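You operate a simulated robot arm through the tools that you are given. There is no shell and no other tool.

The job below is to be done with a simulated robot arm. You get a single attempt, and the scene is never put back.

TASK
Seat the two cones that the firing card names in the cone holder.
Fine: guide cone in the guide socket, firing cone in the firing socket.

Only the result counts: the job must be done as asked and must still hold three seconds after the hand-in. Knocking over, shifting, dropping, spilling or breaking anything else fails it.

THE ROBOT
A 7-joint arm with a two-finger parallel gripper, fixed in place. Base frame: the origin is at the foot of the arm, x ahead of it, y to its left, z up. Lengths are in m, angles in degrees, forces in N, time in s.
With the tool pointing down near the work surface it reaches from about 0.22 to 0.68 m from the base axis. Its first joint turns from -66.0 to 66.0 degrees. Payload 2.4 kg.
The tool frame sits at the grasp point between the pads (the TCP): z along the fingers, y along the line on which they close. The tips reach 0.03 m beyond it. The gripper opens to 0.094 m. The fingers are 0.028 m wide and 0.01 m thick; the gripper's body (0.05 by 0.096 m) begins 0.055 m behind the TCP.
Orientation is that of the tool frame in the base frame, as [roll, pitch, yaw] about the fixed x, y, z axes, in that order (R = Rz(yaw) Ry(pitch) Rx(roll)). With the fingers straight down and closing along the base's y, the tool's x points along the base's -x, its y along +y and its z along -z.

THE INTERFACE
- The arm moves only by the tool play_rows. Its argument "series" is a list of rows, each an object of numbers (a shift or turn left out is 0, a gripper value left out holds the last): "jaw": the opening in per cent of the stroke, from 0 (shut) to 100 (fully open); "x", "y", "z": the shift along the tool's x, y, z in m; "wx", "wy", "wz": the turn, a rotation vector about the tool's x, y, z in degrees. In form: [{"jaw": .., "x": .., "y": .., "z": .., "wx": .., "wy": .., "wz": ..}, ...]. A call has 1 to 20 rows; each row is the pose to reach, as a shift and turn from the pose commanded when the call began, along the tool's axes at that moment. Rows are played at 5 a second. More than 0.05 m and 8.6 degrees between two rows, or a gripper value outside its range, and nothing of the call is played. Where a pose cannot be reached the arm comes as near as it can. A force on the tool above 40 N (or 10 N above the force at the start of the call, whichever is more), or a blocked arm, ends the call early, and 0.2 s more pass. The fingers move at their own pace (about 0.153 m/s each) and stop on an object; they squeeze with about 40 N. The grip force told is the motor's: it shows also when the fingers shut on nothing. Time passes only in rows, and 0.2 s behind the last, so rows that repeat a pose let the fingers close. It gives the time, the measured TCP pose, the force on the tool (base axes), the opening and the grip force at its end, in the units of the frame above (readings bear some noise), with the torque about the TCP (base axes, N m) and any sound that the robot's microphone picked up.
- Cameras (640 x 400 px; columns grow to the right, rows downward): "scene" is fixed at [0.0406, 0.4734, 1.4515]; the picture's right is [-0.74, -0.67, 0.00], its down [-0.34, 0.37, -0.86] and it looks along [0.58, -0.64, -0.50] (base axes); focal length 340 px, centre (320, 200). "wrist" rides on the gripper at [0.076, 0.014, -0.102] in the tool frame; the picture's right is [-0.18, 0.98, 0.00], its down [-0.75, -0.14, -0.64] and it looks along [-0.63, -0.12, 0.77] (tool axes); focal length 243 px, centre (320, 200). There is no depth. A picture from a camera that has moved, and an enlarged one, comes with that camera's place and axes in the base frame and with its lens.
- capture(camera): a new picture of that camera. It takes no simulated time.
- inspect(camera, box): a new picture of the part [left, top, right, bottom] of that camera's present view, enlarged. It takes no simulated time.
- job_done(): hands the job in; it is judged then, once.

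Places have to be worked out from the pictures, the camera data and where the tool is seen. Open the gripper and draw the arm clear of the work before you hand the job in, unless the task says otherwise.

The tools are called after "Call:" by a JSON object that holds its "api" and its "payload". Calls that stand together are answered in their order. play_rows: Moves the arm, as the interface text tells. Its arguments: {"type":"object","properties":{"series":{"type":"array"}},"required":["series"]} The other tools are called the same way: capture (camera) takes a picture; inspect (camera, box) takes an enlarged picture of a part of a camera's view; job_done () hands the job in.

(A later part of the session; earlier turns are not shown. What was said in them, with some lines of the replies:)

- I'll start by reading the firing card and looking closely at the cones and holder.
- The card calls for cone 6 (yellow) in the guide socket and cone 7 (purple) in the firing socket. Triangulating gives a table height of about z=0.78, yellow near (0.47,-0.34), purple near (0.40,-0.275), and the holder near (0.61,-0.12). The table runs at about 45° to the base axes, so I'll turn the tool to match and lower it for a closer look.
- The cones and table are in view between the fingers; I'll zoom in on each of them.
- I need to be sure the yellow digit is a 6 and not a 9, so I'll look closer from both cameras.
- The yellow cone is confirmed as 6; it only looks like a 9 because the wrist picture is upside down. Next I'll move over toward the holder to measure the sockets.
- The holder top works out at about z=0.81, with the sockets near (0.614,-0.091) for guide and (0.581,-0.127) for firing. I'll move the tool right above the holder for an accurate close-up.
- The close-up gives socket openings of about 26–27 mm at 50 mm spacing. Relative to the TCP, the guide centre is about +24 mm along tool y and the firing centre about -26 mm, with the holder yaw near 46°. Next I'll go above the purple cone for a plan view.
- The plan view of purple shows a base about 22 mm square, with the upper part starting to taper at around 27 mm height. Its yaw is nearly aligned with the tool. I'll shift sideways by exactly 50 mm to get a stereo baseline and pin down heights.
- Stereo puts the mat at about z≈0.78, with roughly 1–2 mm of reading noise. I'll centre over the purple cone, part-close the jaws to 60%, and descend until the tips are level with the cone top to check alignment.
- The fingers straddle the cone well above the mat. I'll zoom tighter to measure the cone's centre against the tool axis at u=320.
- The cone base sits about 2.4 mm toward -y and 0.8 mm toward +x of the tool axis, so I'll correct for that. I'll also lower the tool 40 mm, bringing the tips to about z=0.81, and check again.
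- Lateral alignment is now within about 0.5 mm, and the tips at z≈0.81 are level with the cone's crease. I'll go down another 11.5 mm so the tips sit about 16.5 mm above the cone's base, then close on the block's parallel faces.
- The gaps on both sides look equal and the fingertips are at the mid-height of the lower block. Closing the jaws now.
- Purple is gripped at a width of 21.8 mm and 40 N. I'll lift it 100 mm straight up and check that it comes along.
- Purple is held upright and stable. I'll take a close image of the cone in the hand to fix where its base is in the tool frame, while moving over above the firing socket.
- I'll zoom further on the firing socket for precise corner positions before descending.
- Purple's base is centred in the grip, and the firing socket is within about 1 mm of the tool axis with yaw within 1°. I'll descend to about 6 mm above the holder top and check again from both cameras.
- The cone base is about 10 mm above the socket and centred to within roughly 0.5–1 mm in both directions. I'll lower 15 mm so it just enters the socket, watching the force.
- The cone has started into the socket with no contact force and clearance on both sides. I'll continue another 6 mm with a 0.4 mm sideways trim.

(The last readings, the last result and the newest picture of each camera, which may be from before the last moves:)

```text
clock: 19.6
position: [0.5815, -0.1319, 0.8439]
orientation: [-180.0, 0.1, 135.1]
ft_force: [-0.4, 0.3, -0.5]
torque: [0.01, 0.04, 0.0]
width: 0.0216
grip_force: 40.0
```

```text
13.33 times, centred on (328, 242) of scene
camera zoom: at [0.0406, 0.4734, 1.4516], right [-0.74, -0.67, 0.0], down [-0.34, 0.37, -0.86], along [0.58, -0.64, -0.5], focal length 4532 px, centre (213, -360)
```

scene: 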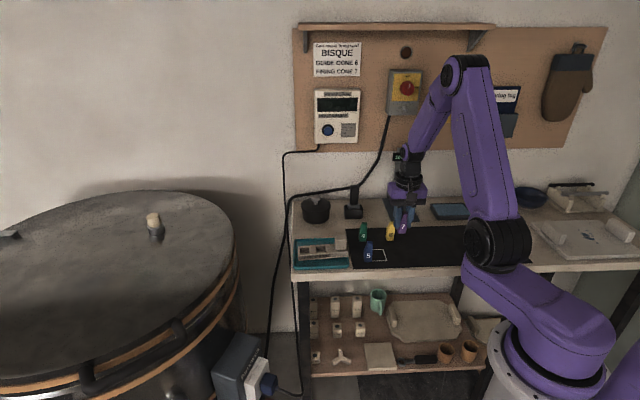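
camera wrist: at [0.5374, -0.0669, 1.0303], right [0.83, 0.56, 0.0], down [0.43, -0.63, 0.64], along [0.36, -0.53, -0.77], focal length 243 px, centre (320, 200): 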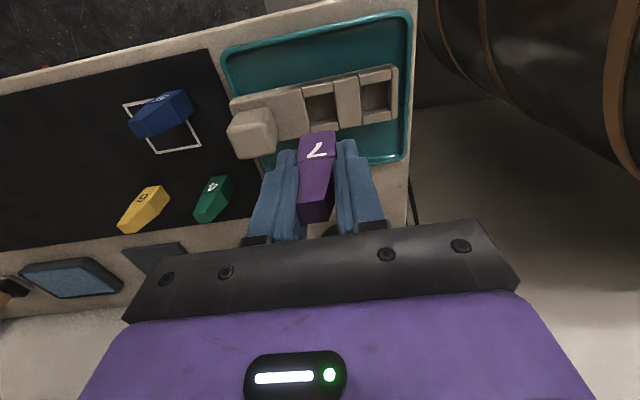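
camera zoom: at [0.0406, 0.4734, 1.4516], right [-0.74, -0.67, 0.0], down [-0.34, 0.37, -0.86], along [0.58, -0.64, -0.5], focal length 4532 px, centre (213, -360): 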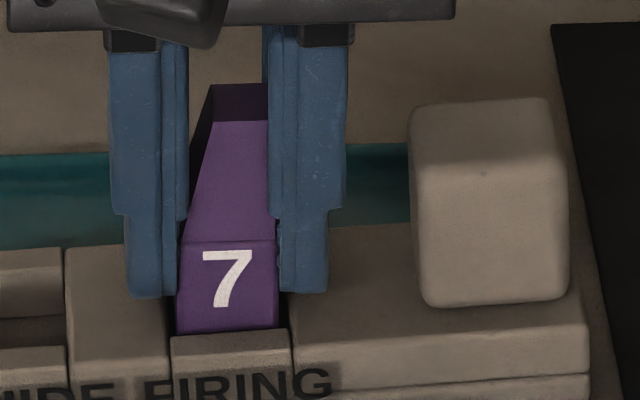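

About 9–10 mm of the cone is now inside the socket, still with no contact force. I'll descend another 3.5 mm in small steps and read the force.

Call:
{"api": "play_rows", "payload": {"series": [{"z": 0.001}, {"z": 0.002}, {"z": 0.003}, {"z": 0.0035}, {"z": 0.0035}]}}

Call:
{"api": "inspect", "payload": {"camera": "wrist", "box": [270, 105, 366, 165]}}

Call:
{"api": "inspect", "payload": {"camera": "scene", "box": [304, 227, 352, 257]}}

```text
clock: 20.8
position: [0.5825, -0.1303, 0.8423]
orientation: [179.9, 0.1, 135.0]
ft_force: [-2.1, 0.8, 10.3]
torque: [0.02, 0.11, -0.05]
width: 0.0215
grip_force: 40.3
```

```text
6.67 times, centred on (318, 135) of wrist
camera zoom: at [0.5392, -0.0667, 0.9435], right [0.83, 0.56, 0.0], down [0.43, -0.63, 0.64], along [0.36, -0.53, -0.77], focal length 1618 px, centre (333, 633)
```

zoom: 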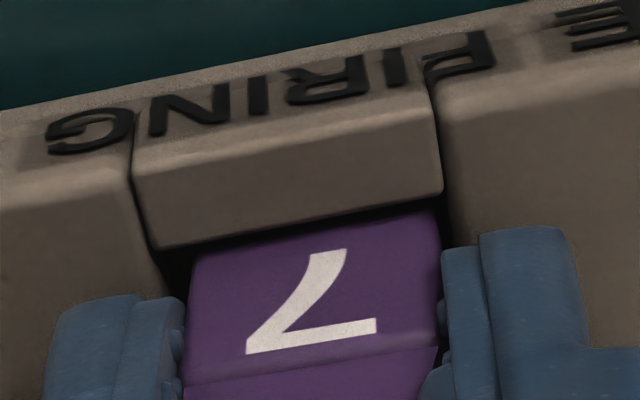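

```text
13.33 times, centred on (328, 242) of scene
camera zoom: at [0.0403, 0.4735, 1.4515], right [-0.74, -0.67, 0.0], down [-0.34, 0.37, -0.86], along [0.58, -0.64, -0.5], focal length 4532 px, centre (213, -360)
```

zoom: 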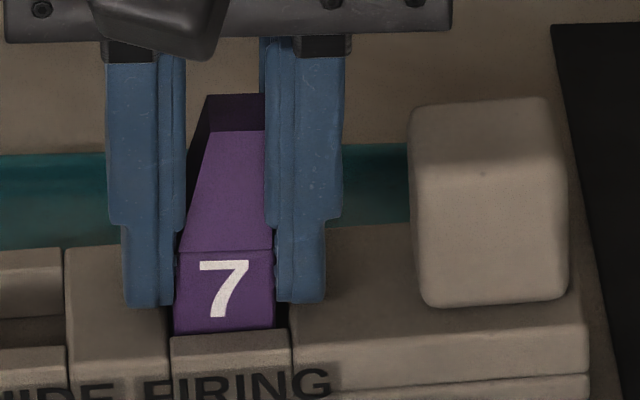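

Contact is now 10 N vertical, acting at the cone's base centre about 12–13 mm deep, which matches the socket floor. I'll relieve the press by 1 mm, then open the jaws slightly to release.

Call:
{"api": "play_rows", "payload": {"series": [{"z": -0.001}, {"z": -0.001, "jaw": 34}, {"z": -0.001, "jaw": 34}, {"z": -0.001, "jaw": 34}]}}

Call:
{"api": "inspect", "payload": {"camera": "wrist", "box": [260, 105, 380, 180]}}

Call:
{"api": "inspect", "payload": {"camera": "scene", "box": [304, 227, 352, 257]}}

```text
clock: 21.8
position: [0.5813, -0.13, 0.8424]
orientation: [180.0, 0.0, 135.0]
ft_force: [0.6, -0.4, -0.3]
torque: [0.01, 0.02, 0.0]
width: 0.0319
grip_force: 0.0
```

```text
5.33 times, centred on (320, 142) of wrist
camera zoom: at [0.5391, -0.0664, 0.9437], right [0.83, 0.56, 0.0], down [0.43, -0.63, 0.64], along [0.36, -0.53, -0.77], focal length 1294 px, centre (320, 507)
```

zoom: 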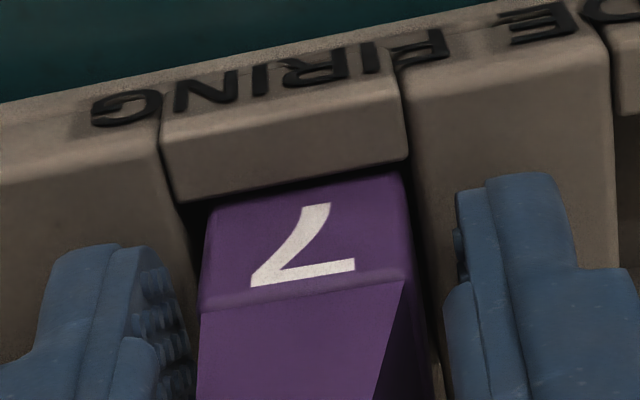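

```text
13.33 times, centred on (328, 242) of scene
camera zoom: at [0.0406, 0.4734, 1.4515], right [-0.74, -0.67, 0.0], down [-0.34, 0.37, -0.86], along [0.58, -0.64, -0.5], focal length 4532 px, centre (213, -360)
```

zoom: 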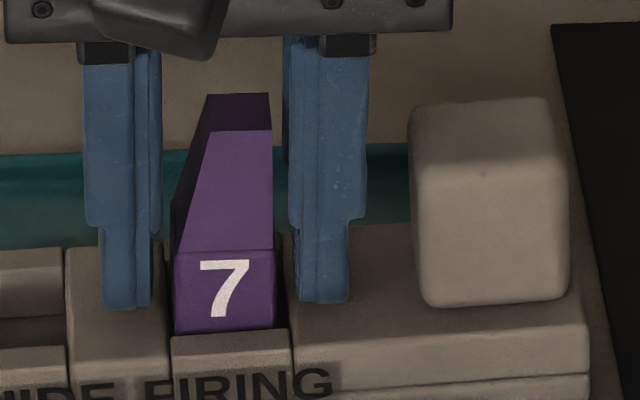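

Purple is released, upright, and sitting in the firing socket. I'll rise straight up and check it.

Call:
{"api": "play_rows", "payload": {"series": [{"z": -0.01}, {"z": -0.03}, {"z": -0.06}, {"z": -0.09}, {"z": -0.1}, {"z": -0.1}]}}

Call:
{"api": "inspect", "payload": {"camera": "wrist", "box": [248, 60, 408, 160]}}

Call:
{"api": "inspect", "payload": {"camera": "scene", "box": [288, 215, 416, 275]}}

```text
clock: 23.2
position: [0.5823, -0.1307, 0.9405]
orientation: [-180.0, 0.0, 135.0]
ft_force: [0.5, -0.4, -0.6]
torque: [-0.01, -0.02, -0.01]
width: 0.0321
grip_force: 0.0
```

```text
4.00 times, centred on (328, 110) of wrist
camera zoom: at [0.5392, -0.0669, 1.043], right [0.83, 0.56, 0.0], down [0.43, -0.63, 0.64], along [0.36, -0.53, -0.77], focal length 970 px, centre (288, 560)
```

zoom: 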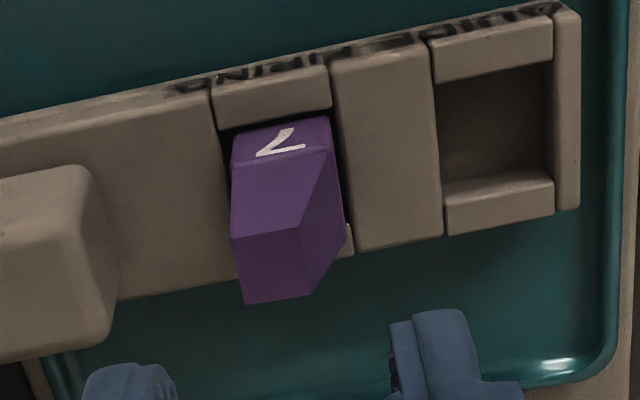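

```text
5.00 times, centred on (352, 245) of scene
camera zoom: at [0.0406, 0.4734, 1.4515], right [-0.74, -0.67, 0.0], down [-0.34, 0.37, -0.86], along [0.58, -0.64, -0.5], focal length 1700 px, centre (160, -25)
```

zoom: 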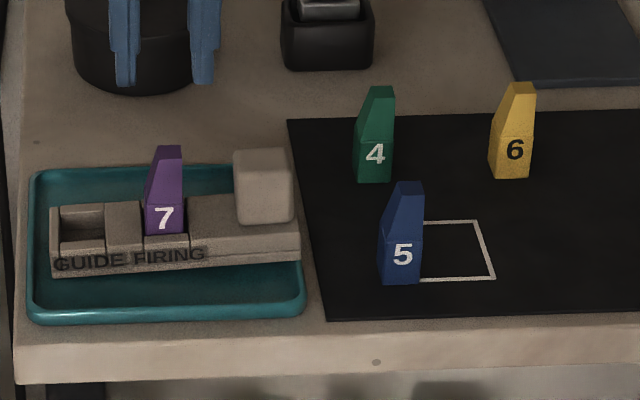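

Purple is cleanly seated in the firing socket, nothing else has moved, and the guide socket is about 49.5 mm along +y from here. Now I'll travel over to the yellow cone at a safe height.

Call:
{"api": "play_rows", "payload": {"series": [{"jaw": 60, "x": -0.0126, "y": -0.038}, {"x": -0.0252, "y": -0.076}, {"x": -0.0378, "y": -0.114}, {"x": -0.0504, "y": -0.152}, {"x": -0.063, "y": -0.19}, {"x": -0.0755, "y": -0.2275}, {"x": -0.0755, "y": -0.2275}, {"x": -0.0755, "y": -0.2275}]}}

Call:
{"api": "capture", "payload": {"camera": "wrist"}}

Call:
{"api": "inspect", "payload": {"camera": "wrist", "box": [280, 70, 360, 120]}}

```text
clock: 25.0
position: [0.4753, -0.3436, 0.941]
orientation: [179.9, 0.1, 135.0]
ft_force: [-0.3, -0.2, -0.5]
torque: [-0.01, 0.02, 0.01]
width: 0.0567
grip_force: 0.1
```

```text
taken
camera wrist: at [0.4324, -0.2807, 1.0428], right [0.83, 0.56, 0.0], down [0.43, -0.63, 0.64], along [0.36, -0.53, -0.77], focal length 243 px, centre (320, 200)
```

wrist: 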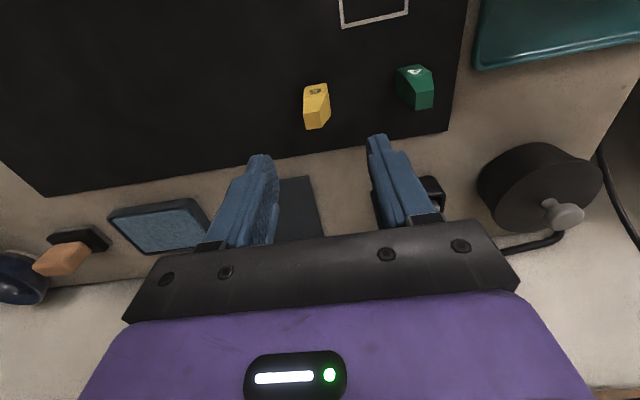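

```text
8.00 times, centred on (320, 95) of wrist
camera zoom: at [0.4324, -0.2807, 1.0428], right [0.83, 0.56, 0.0], down [0.43, -0.63, 0.64], along [0.36, -0.53, -0.77], focal length 1941 px, centre (320, 1040)
```

zoom: 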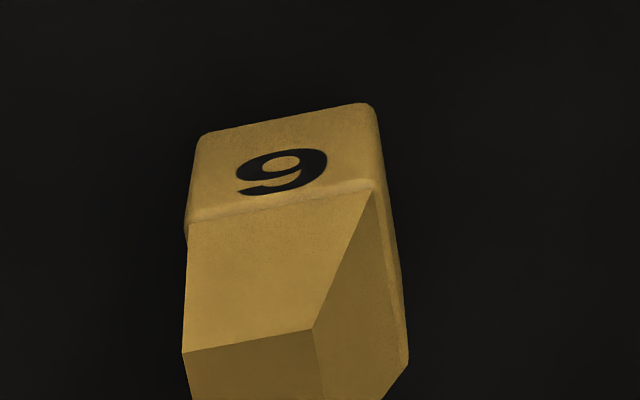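

Yellow is about 2.2 mm toward -y of the tool axis and otherwise aligned. I'll correct that and descend 100 mm to crease level, then check again.

Call:
{"api": "play_rows", "payload": {"series": [{"x": -0.0005, "y": -0.0022, "z": 0.0}, {"x": -0.0005, "y": -0.0022, "z": 0.02}, {"x": -0.0005, "y": -0.0022, "z": 0.045}, {"x": -0.0005, "y": -0.0022, "z": 0.065}, {"x": -0.0005, "y": -0.0022, "z": 0.082}, {"x": -0.0005, "y": -0.0022, "z": 0.094}, {"x": -0.0005, "y": -0.0022, "z": 0.1}, {"x": -0.0005, "y": -0.0022, "z": 0.1}, {"x": -0.0005, "y": -0.0022, "z": 0.1}]}}

Call:
{"api": "inspect", "payload": {"camera": "wrist", "box": [248, 110, 392, 200]}}

Call:
{"api": "inspect", "payload": {"camera": "scene", "box": [346, 205, 426, 255]}}

```text
clock: 27.0
position: [0.4732, -0.3461, 0.8417]
orientation: [180.0, 0.0, 135.0]
ft_force: [0.3, -0.5, 0.3]
torque: [0.02, 0.01, 0.02]
width: 0.0566
grip_force: 0.2
```

```text
4.44 times, centred on (320, 155) of wrist
camera zoom: at [0.4305, -0.2821, 0.9446], right [0.83, 0.56, 0.0], down [0.43, -0.63, 0.64], along [0.36, -0.53, -0.77], focal length 1078 px, centre (320, 400)
```

zoom: 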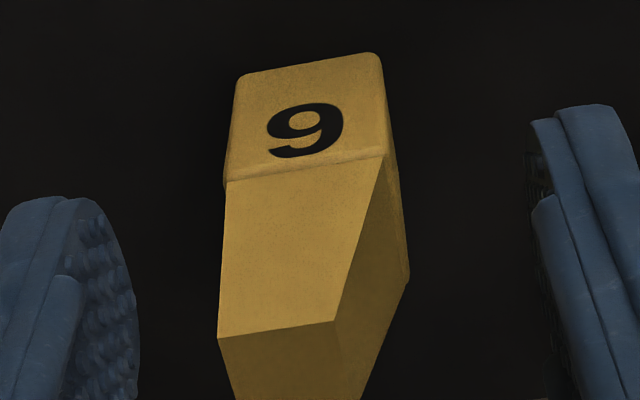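

```text
8.00 times, centred on (386, 230) of scene
camera zoom: at [0.0406, 0.4734, 1.4515], right [-0.74, -0.67, 0.0], down [-0.34, 0.37, -0.86], along [0.58, -0.64, -0.5], focal length 2719 px, centre (-208, -40)
```

zoom: 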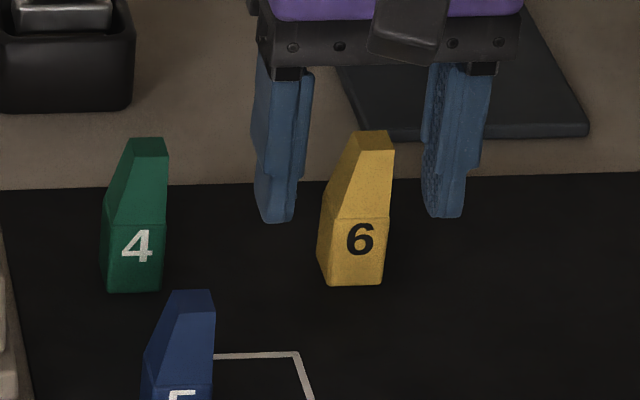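

Alignment matches what I had for purple before its grasp. I'll go down 13.5 mm to the same grasp height and close the jaws.

Call:
{"api": "play_rows", "payload": {"series": [{"x": -0.0005, "z": 0.005}, {"x": -0.0005, "z": 0.01}, {"x": -0.0005, "z": 0.0135}, {"x": -0.0005, "z": 0.0135}, {"x": -0.0005, "z": 0.0135}, {"x": -0.0005, "z": 0.0135, "jaw": 0}, {"x": -0.0005, "z": 0.0135, "jaw": 0}, {"x": -0.0005, "z": 0.0135, "jaw": 0}, {"x": -0.0005, "z": 0.0135, "jaw": 0}]}}

Call:
{"api": "inspect", "payload": {"camera": "wrist", "box": [240, 110, 400, 210]}}

Call:
{"api": "inspect", "payload": {"camera": "scene", "box": [346, 205, 426, 255]}}

```text
clock: 29.0
position: [0.4736, -0.3471, 0.8295]
orientation: [-180.0, 0.0, 135.0]
ft_force: [-0.3, 0.2, -0.8]
torque: [-0.01, 0.03, 0.01]
width: 0.0217
grip_force: 39.8
```

```text
4.00 times, centred on (320, 160) of wrist
camera zoom: at [0.4308, -0.2829, 0.9309], right [0.83, 0.56, 0.0], down [0.43, -0.63, 0.64], along [0.36, -0.53, -0.77], focal length 970 px, centre (320, 360)
```

zoom: 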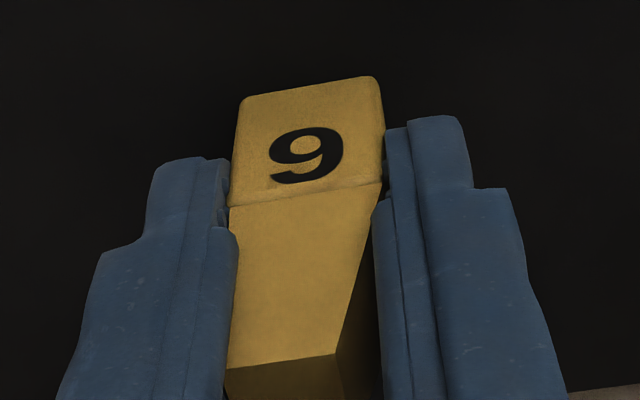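

```text
8.00 times, centred on (386, 230) of scene
camera zoom: at [0.0406, 0.4734, 1.4516], right [-0.74, -0.67, 0.0], down [-0.34, 0.37, -0.86], along [0.58, -0.64, -0.5], focal length 2719 px, centre (-208, -40)
```

zoom: 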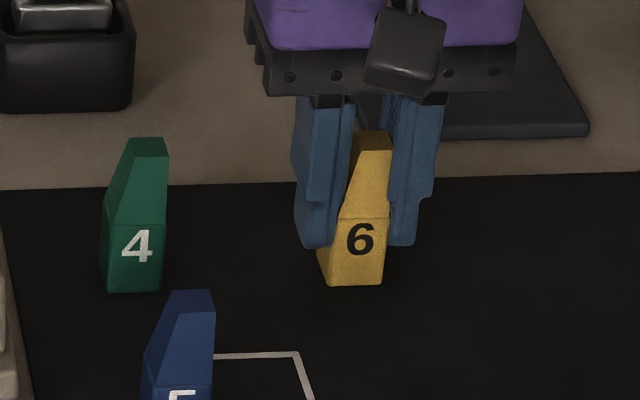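

Yellow is gripped just as purple was, at 21.7 mm and 40 N. I'll lift 120 mm and check it before crossing to the guide socket.

Call:
{"api": "play_rows", "payload": {"series": [{"z": -0.005}, {"z": -0.02}, {"z": -0.045}, {"z": -0.08}, {"z": -0.11}, {"z": -0.12}, {"z": -0.12}]}}

Call:
{"api": "capture", "payload": {"camera": "wrist"}}

Call:
{"api": "inspect", "payload": {"camera": "wrist", "box": [280, 120, 360, 170]}}

```text
clock: 30.6
position: [0.4744, -0.349, 0.9488]
orientation: [180.0, 0.0, 134.9]
ft_force: [-0.3, -0.2, 0.0]
torque: [-0.03, -0.01, 0.0]
width: 0.0215
grip_force: 39.8
```

```text
taken
camera wrist: at [0.4308, -0.2847, 1.0497], right [0.83, 0.56, 0.0], down [0.43, -0.63, 0.64], along [0.36, -0.53, -0.77], focal length 243 px, centre (320, 200)
```

wrist: 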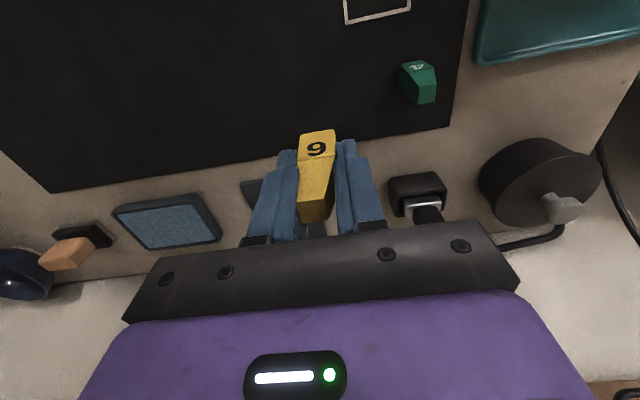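

```text
8.00 times, centred on (320, 145) of wrist
camera zoom: at [0.4308, -0.2847, 1.0497], right [0.83, 0.56, 0.0], down [0.43, -0.63, 0.64], along [0.36, -0.53, -0.77], focal length 1941 px, centre (320, 640)
```

zoom: 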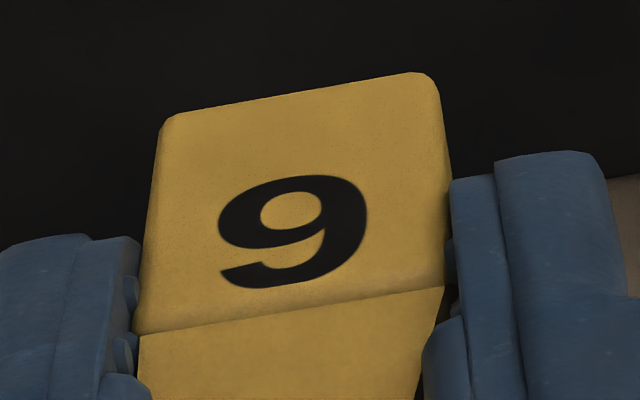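

The hold is solid and centred. Now I'll cross over to above the guide socket, passing well clear of the seated purple cone.

Call:
{"api": "play_rows", "payload": {"series": [{"x": 0.01, "y": 0.036}, {"x": 0.02, "y": 0.075}, {"x": 0.031, "y": 0.114}, {"x": 0.042, "y": 0.153}, {"x": 0.053, "y": 0.192}, {"x": 0.064, "y": 0.231}, {"x": 0.074, "y": 0.265}, {"x": 0.077, "y": 0.279}, {"x": 0.077, "y": 0.279}, {"x": 0.077, "y": 0.279}]}}

Call:
{"api": "capture", "payload": {"camera": "wrist"}}

Call:
{"api": "inspect", "payload": {"camera": "wrist", "box": [292, 75, 348, 135]}}

Call:
{"api": "inspect", "payload": {"camera": "scene", "box": [280, 195, 376, 255]}}

```text
clock: 32.8
position: [0.6185, -0.0944, 0.9489]
orientation: [180.0, -0.1, 135.0]
ft_force: [-0.7, -0.2, -0.9]
torque: [0.02, 0.01, -0.01]
width: 0.0214
grip_force: 40.2
```

```text
taken
camera wrist: at [0.5752, -0.0303, 1.0499], right [0.83, 0.56, 0.0], down [0.43, -0.63, 0.64], along [0.36, -0.53, -0.77], focal length 243 px, centre (320, 200)
```

wrist: 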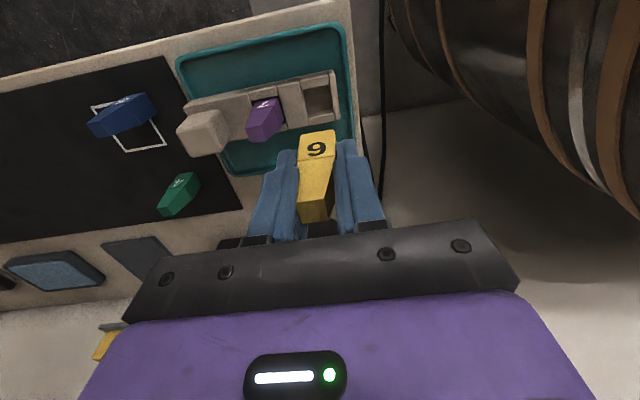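

```text
6.67 times, centred on (320, 105) of wrist
camera zoom: at [0.5752, -0.0303, 1.0499], right [0.83, 0.56, 0.0], down [0.43, -0.63, 0.64], along [0.36, -0.53, -0.77], focal length 1618 px, centre (320, 833)
```

zoom: 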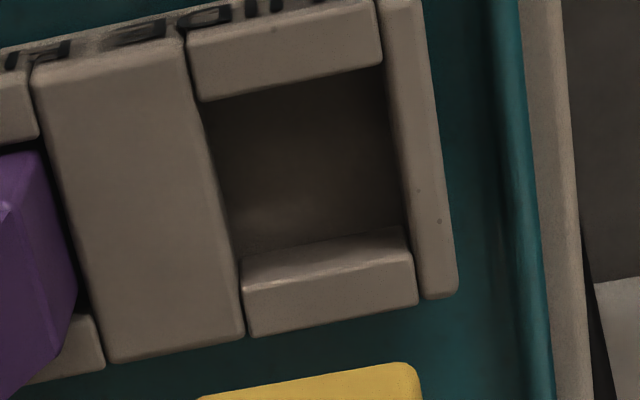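

```text
6.67 times, centred on (328, 225) of scene
camera zoom: at [0.0406, 0.4734, 1.4515], right [-0.74, -0.67, 0.0], down [-0.34, 0.37, -0.86], along [0.58, -0.64, -0.5], focal length 2266 px, centre (267, 33)
```

zoom: 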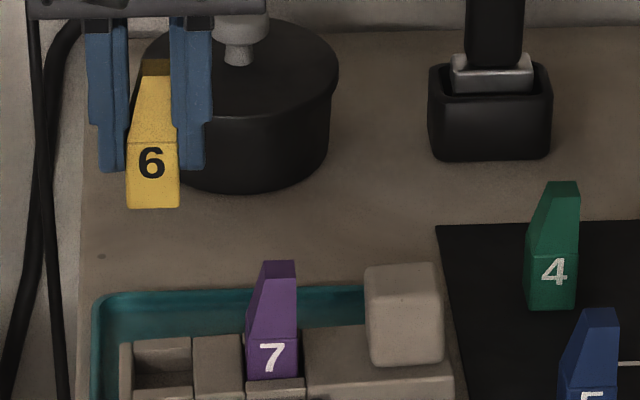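

The guide socket centre is about 1.8 mm toward -y of the tool axis, with front-back alignment good. I'll correct and descend to about 10 mm above the holder.

Call:
{"api": "play_rows", "payload": {"series": [{"y": -0.0018, "z": 0.01}, {"y": -0.0018, "z": 0.028}, {"y": -0.0018, "z": 0.048}, {"y": -0.0018, "z": 0.065}, {"y": -0.0018, "z": 0.077}, {"y": -0.0018, "z": 0.083}, {"y": -0.0018, "z": 0.083}, {"y": -0.0018, "z": 0.083}]}}

Call:
{"api": "inspect", "payload": {"camera": "wrist", "box": [240, 80, 400, 180]}}

Call:
{"api": "inspect", "payload": {"camera": "wrist", "box": [285, 105, 357, 150]}}

Call:
{"api": "inspect", "payload": {"camera": "scene", "box": [290, 217, 362, 262]}}

```text
clock: 34.6
position: [0.6145, -0.0979, 0.865]
orientation: [180.0, 0.0, 135.1]
ft_force: [0.4, 0.0, -1.0]
torque: [0.0, 0.02, 0.01]
width: 0.0215
grip_force: 40.0
```

```text
4.00 times, centred on (320, 130) of wrist
camera zoom: at [0.5723, -0.0333, 0.9673], right [0.83, 0.56, 0.0], down [0.43, -0.63, 0.64], along [0.36, -0.53, -0.77], focal length 970 px, centre (320, 480)
```

zoom: 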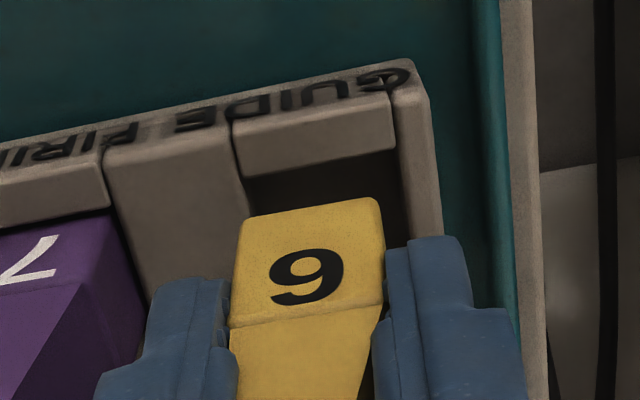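

```text
8.89 times, centred on (321, 128) of wrist
camera zoom: at [0.5723, -0.0333, 0.9673], right [0.83, 0.56, 0.0], down [0.43, -0.63, 0.64], along [0.36, -0.53, -0.77], focal length 2157 px, centre (311, 844)
```

zoom: 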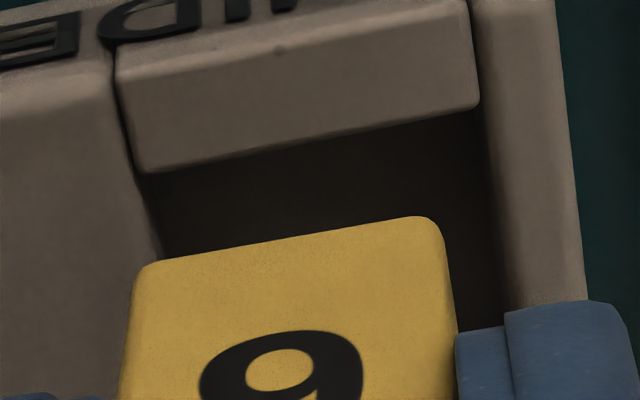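

```text
8.89 times, centred on (326, 240) of scene
camera zoom: at [0.0406, 0.4734, 1.4515], right [-0.74, -0.67, 0.0], down [-0.34, 0.37, -0.86], along [0.58, -0.64, -0.5], focal length 3022 px, centre (267, -151)
```

zoom: 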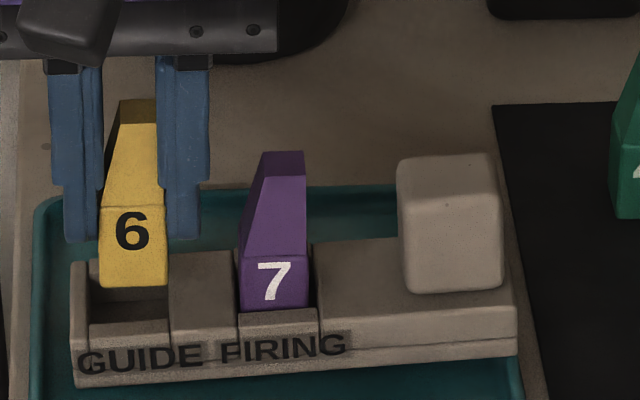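

After settling, the cone is about 2.1 mm too far toward -y and about 1 mm too far back; both cameras agree on the sideways error. I'll correct at this height and re-check before inserting.

Call:
{"api": "play_rows", "payload": {"series": [{"x": 0.0005, "y": 0.001}, {"x": 0.001, "y": 0.0021}, {"x": 0.001, "y": 0.0021}, {"x": 0.001, "y": 0.0021}]}}

Call:
{"api": "inspect", "payload": {"camera": "wrist", "box": [285, 105, 357, 150]}}

Call:
{"api": "inspect", "payload": {"camera": "scene", "box": [290, 217, 362, 262]}}

```text
clock: 35.6
position: [0.615, -0.0942, 0.8645]
orientation: [-180.0, 0.0, 135.0]
ft_force: [-0.8, 0.1, 0.5]
torque: [0.03, 0.0, 0.02]
width: 0.0216
grip_force: 40.1
```

```text
8.89 times, centred on (321, 128) of wrist
camera zoom: at [0.5733, -0.0311, 0.9669], right [0.83, 0.56, 0.0], down [0.43, -0.63, 0.64], along [0.36, -0.53, -0.77], focal length 2157 px, centre (311, 844)
```

zoom: 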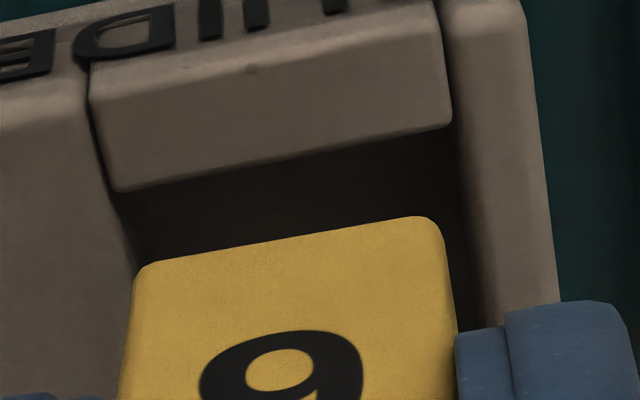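

```text
8.89 times, centred on (326, 240) of scene
camera zoom: at [0.0406, 0.4734, 1.4515], right [-0.74, -0.67, 0.0], down [-0.34, 0.37, -0.86], along [0.58, -0.64, -0.5], focal length 3022 px, centre (267, -151)
```

zoom: 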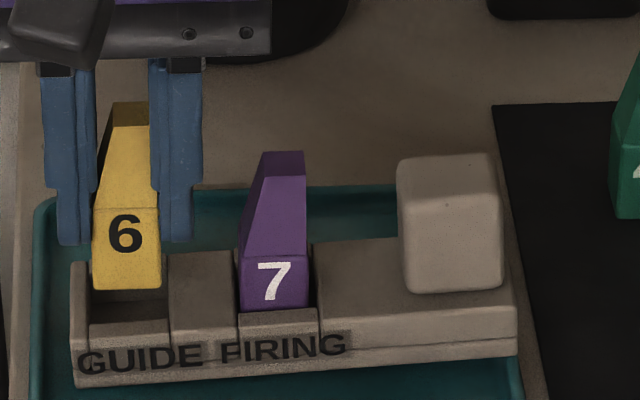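

Now centred to within about 0.3 mm sideways, with roughly 2 mm front clearance. I'll lower 15 mm into the socket mouth.

Call:
{"api": "play_rows", "payload": {"series": [{"z": 0.004}, {"z": 0.008}, {"z": 0.011}, {"z": 0.013}, {"z": 0.015}, {"z": 0.015}]}}

Call:
{"api": "inspect", "payload": {"camera": "wrist", "box": [270, 105, 366, 165]}}

Call:
{"api": "inspect", "payload": {"camera": "scene", "box": [290, 217, 362, 262]}}

```text
clock: 37.0
position: [0.6162, -0.095, 0.8504]
orientation: [180.0, 0.0, 134.9]
ft_force: [-0.1, 0.3, 0.6]
torque: [0.0, -0.03, 0.01]
width: 0.0214
grip_force: 40.7
```

```text
6.67 times, centred on (318, 135) of wrist
camera zoom: at [0.5734, -0.0311, 0.9521], right [0.83, 0.56, 0.0], down [0.43, -0.63, 0.64], along [0.36, -0.53, -0.77], focal length 1618 px, centre (333, 633)
```

zoom: 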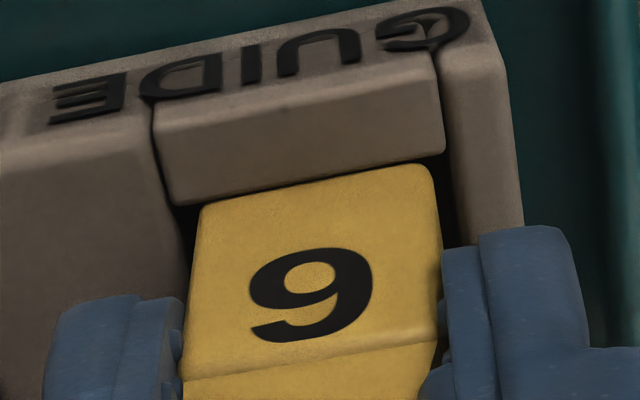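

```text
8.89 times, centred on (326, 240) of scene
camera zoom: at [0.0406, 0.4734, 1.4515], right [-0.74, -0.67, 0.0], down [-0.34, 0.37, -0.86], along [0.58, -0.64, -0.5], focal length 3022 px, centre (267, -151)
```

zoom: 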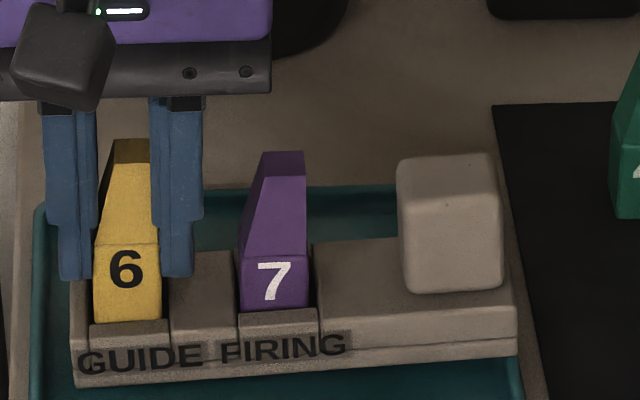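

Entering cleanly with no force. I'll continue down another 6 mm.

Call:
{"api": "play_rows", "payload": {"series": [{"z": 0.001}, {"z": 0.0025}, {"z": 0.004}, {"z": 0.006}, {"z": 0.006}]}}

Call:
{"api": "inspect", "payload": {"camera": "wrist", "box": [270, 105, 366, 165]}}

Call:
{"api": "inspect", "payload": {"camera": "scene", "box": [290, 227, 338, 257]}}

```text
clock: 38.2
position: [0.6161, -0.0949, 0.8447]
orientation: [-180.0, 0.0, 135.0]
ft_force: [0.2, -0.3, -0.3]
torque: [0.01, -0.02, 0.0]
width: 0.0215
grip_force: 40.3
```

```text
6.67 times, centred on (318, 135) of wrist
camera zoom: at [0.5736, -0.0308, 0.9463], right [0.83, 0.56, 0.0], down [0.43, -0.63, 0.64], along [0.36, -0.53, -0.77], focal length 1618 px, centre (333, 633)
```

zoom: 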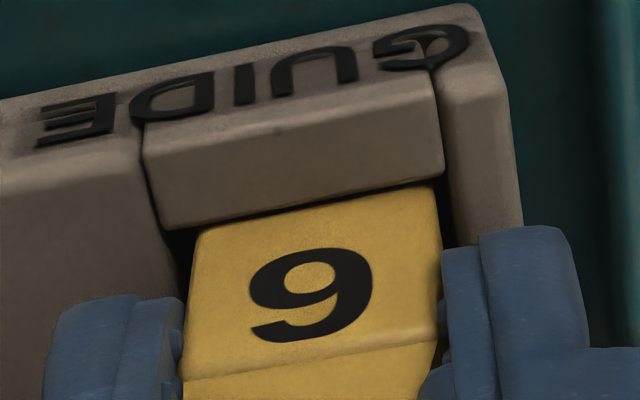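

```text
13.33 times, centred on (314, 242) of scene
camera zoom: at [0.0406, 0.4734, 1.4516], right [-0.74, -0.67, 0.0], down [-0.34, 0.37, -0.86], along [0.58, -0.64, -0.5], focal length 4532 px, centre (400, -360)
```

zoom: 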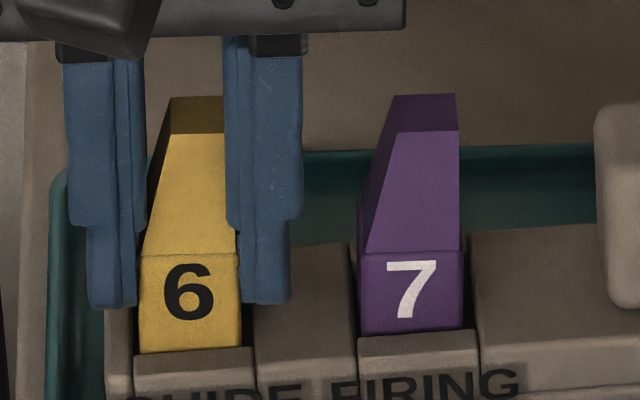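

Going the last 3–3.5 mm to the floor in fine steps.

Call:
{"api": "play_rows", "payload": {"series": [{"z": 0.001}, {"z": 0.002}, {"z": 0.003}, {"z": 0.0035}, {"z": 0.0035}]}}

Call:
{"api": "inspect", "payload": {"camera": "wrist", "box": [270, 105, 366, 165]}}

Call:
{"api": "inspect", "payload": {"camera": "scene", "box": [290, 227, 338, 257]}}

```text
clock: 39.4
position: [0.6158, -0.0947, 0.8428]
orientation: [-179.9, 0.2, 135.0]
ft_force: [-6.3, 0.6, 16.5]
torque: [0.01, 0.26, -0.01]
width: 0.0216
grip_force: 39.9
```

```text
6.67 times, centred on (318, 135) of wrist
camera zoom: at [0.5732, -0.0305, 0.9443], right [0.83, 0.56, 0.0], down [0.43, -0.63, 0.64], along [0.36, -0.53, -0.77], focal length 1618 px, centre (333, 633)
```

zoom: 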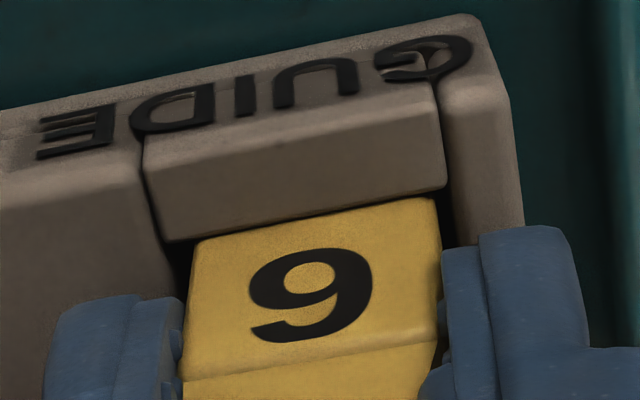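

```text
13.33 times, centred on (314, 242) of scene
camera zoom: at [0.0401, 0.4735, 1.4515], right [-0.74, -0.67, 0.0], down [-0.34, 0.37, -0.86], along [0.58, -0.64, -0.5], focal length 4532 px, centre (400, -360)
```

zoom: 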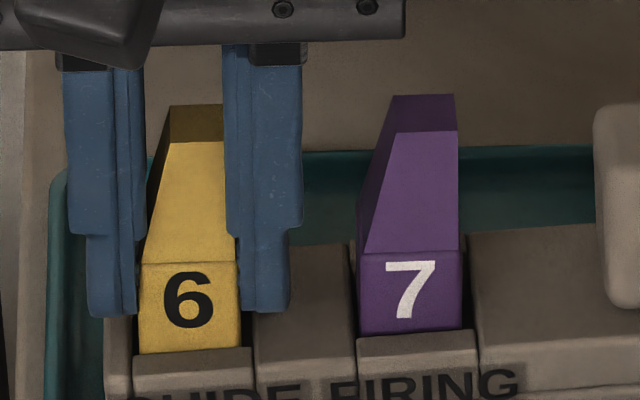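

Contact shows 16.5 N on the socket floor at the same depth as purple. I'll relieve the press by 1.5 mm, then open just enough to clear the cone while staying away from purple.

Call:
{"api": "play_rows", "payload": {"series": [{"z": -0.0008}, {"z": -0.0015}, {"z": -0.0015, "jaw": 31}, {"z": -0.0015, "jaw": 31}, {"z": -0.0015, "jaw": 31}]}}

Call:
{"api": "inspect", "payload": {"camera": "wrist", "box": [260, 105, 380, 180]}}

Call:
{"api": "inspect", "payload": {"camera": "scene", "box": [290, 227, 338, 257]}}

```text
clock: 40.6
position: [0.6168, -0.0938, 0.8422]
orientation: [-180.0, 0.0, 135.0]
ft_force: [0.5, -0.5, 0.4]
torque: [0.03, -0.01, 0.0]
width: 0.0292
grip_force: 0.1
```

```text
5.33 times, centred on (320, 142) of wrist
camera zoom: at [0.5729, -0.0304, 0.9445], right [0.83, 0.56, 0.0], down [0.43, -0.63, 0.64], along [0.36, -0.53, -0.77], focal length 1294 px, centre (320, 507)
```

zoom: 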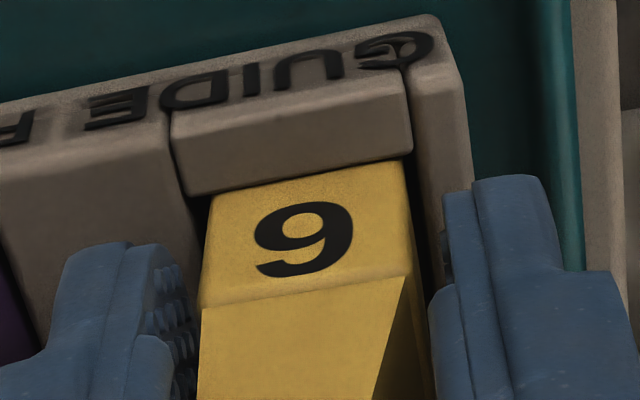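

```text
13.33 times, centred on (314, 242) of scene
camera zoom: at [0.0406, 0.4734, 1.4515], right [-0.74, -0.67, 0.0], down [-0.34, 0.37, -0.86], along [0.58, -0.64, -0.5], focal length 4532 px, centre (400, -360)
```

zoom: 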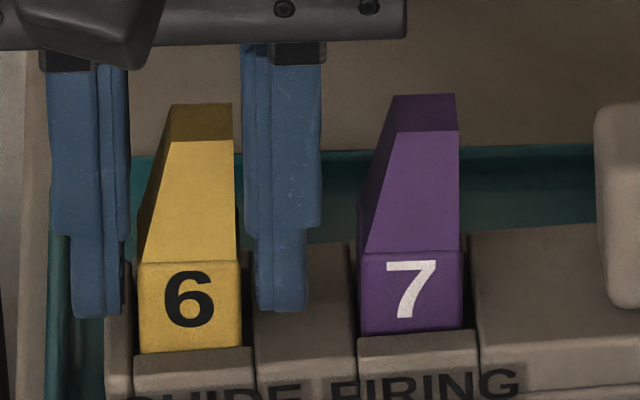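

Yellow is released and standing upright in the guide socket, with both fingers clear. I'll rise straight up.

Call:
{"api": "play_rows", "payload": {"series": [{"z": -0.01}, {"z": -0.03}, {"z": -0.06}, {"z": -0.095}, {"z": -0.12}, {"z": -0.12}]}}

Call:
{"api": "inspect", "payload": {"camera": "wrist", "box": [232, 50, 408, 160]}}

Call:
{"api": "inspect", "payload": {"camera": "scene", "box": [288, 215, 416, 275]}}

Call:
{"api": "inspect", "payload": {"camera": "scene", "box": [290, 227, 338, 257]}}

```text
clock: 42.0
position: [0.6157, -0.0926, 0.9623]
orientation: [180.0, 0.0, 135.0]
ft_force: [0.7, 1.0, -1.2]
torque: [-0.03, 0.01, -0.01]
width: 0.0289
grip_force: 0.0
```

```text
3.64 times, centred on (320, 105) of wrist
camera zoom: at [0.5729, -0.0286, 1.0646], right [0.83, 0.56, 0.0], down [0.43, -0.63, 0.64], along [0.36, -0.53, -0.77], focal length 882 px, centre (320, 546)
```

zoom: 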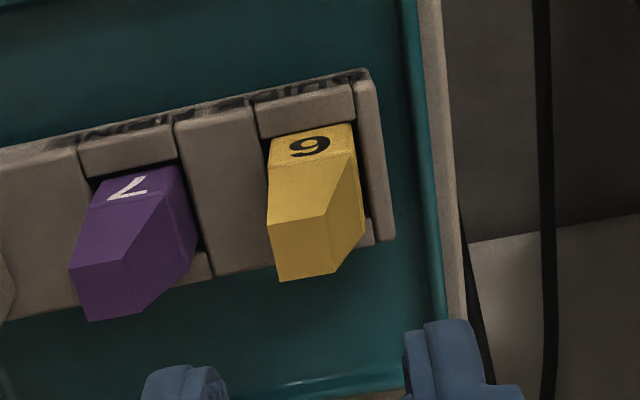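

```text
5.00 times, centred on (352, 245) of scene
camera zoom: at [0.0406, 0.4734, 1.4515], right [-0.74, -0.67, 0.0], down [-0.34, 0.37, -0.86], along [0.58, -0.64, -0.5], focal length 1700 px, centre (160, -25)
```

zoom: 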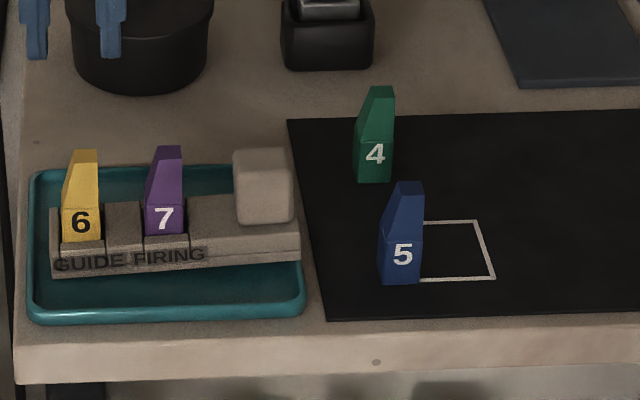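

```text
13.33 times, centred on (314, 242) of scene
camera zoom: at [0.0406, 0.4734, 1.4515], right [-0.74, -0.67, 0.0], down [-0.34, 0.37, -0.86], along [0.58, -0.64, -0.5], focal length 4532 px, centre (400, -360)
```

zoom: 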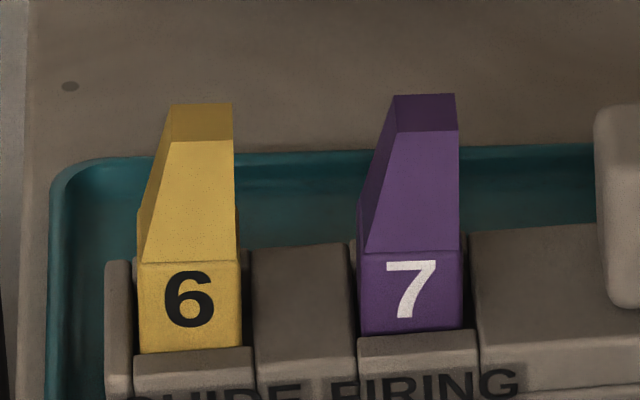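

Cone 6 is in the guide socket and cone 7 is in the firing socket, both upright, with cones 4 and 5 and the holder undisturbed. I'll open the gripper and draw the arm up and away.

Call:
{"api": "play_rows", "payload": {"series": [{"z": -0.03}, {"z": -0.06, "jaw": 60}, {"z": -0.09, "x": 0.02, "jaw": 100}, {"z": -0.11, "x": 0.05}, {"z": -0.12, "x": 0.08, "y": -0.02}, {"z": -0.13, "x": 0.1, "y": -0.05}, {"z": -0.14, "x": 0.11, "y": -0.09}, {"z": -0.14, "x": 0.11, "y": -0.13}, {"z": -0.14, "x": 0.11, "y": -0.13}, {"z": -0.14, "x": 0.11, "y": -0.13}]}}

Call:
{"api": "capture", "payload": {"camera": "scene"}}

Call:
{"api": "inspect", "payload": {"camera": "scene", "box": [288, 215, 416, 275]}}

```text
clock: 44.2
position: [0.4482, -0.1066, 1.1029]
orientation: [-180.0, 0.1, 135.0]
ft_force: [-0.5, -0.1, 0.5]
torque: [-0.01, 0.02, -0.01]
width: 0.0936
grip_force: 0.1
```

```text
taken
```

scene: 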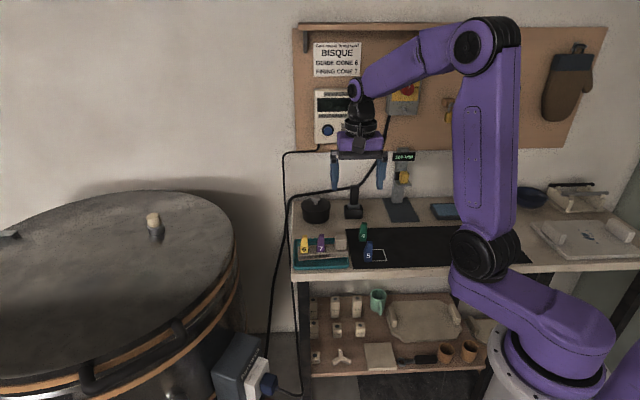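

```text
5.00 times, centred on (352, 245) of scene
camera zoom: at [0.0406, 0.4734, 1.4515], right [-0.74, -0.67, 0.0], down [-0.34, 0.37, -0.86], along [0.58, -0.64, -0.5], focal length 1700 px, centre (160, -25)
```

zoom: 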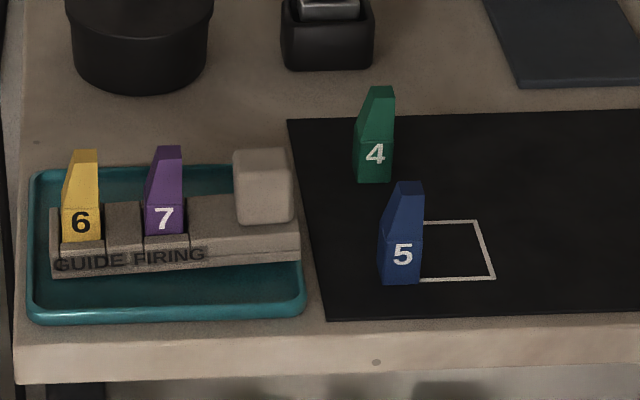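

The arm is clear, the gripper is open, and both cones are stable. I'll read the card once more before handing in.

Call:
{"api": "inspect", "payload": {"camera": "scene", "box": [300, 30, 380, 80]}}

```text
8.00 times, centred on (340, 55) of scene
camera zoom: at [0.0406, 0.4734, 1.4515], right [-0.74, -0.67, 0.0], down [-0.34, 0.37, -0.86], along [0.58, -0.64, -0.5], focal length 2719 px, centre (160, 1360)
```

zoom: 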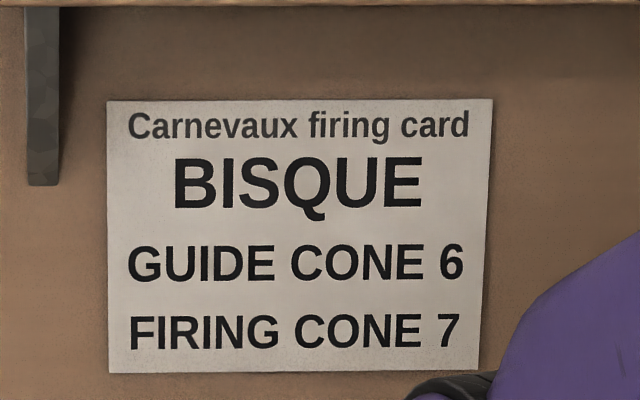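

The card reads guide cone 6 and firing cone 7, which matches the holder. Handing in.

Call:
{"api": "job_done", "payload": {}}

```text
The job is handed in.
```

Both cones the firing card names are seated in the holder. Cone 6 (yellow) is in the guide socket and cone 7 (purple) is in the firing socket.

Each cone touched its socket floor before I released it, and both were standing upright in the last pictures. Cones 4 and 5, the tray and the holder look undisturbed. The gripper was open and the arm clear of the work when I handed the job in; no verdict has come back yet.
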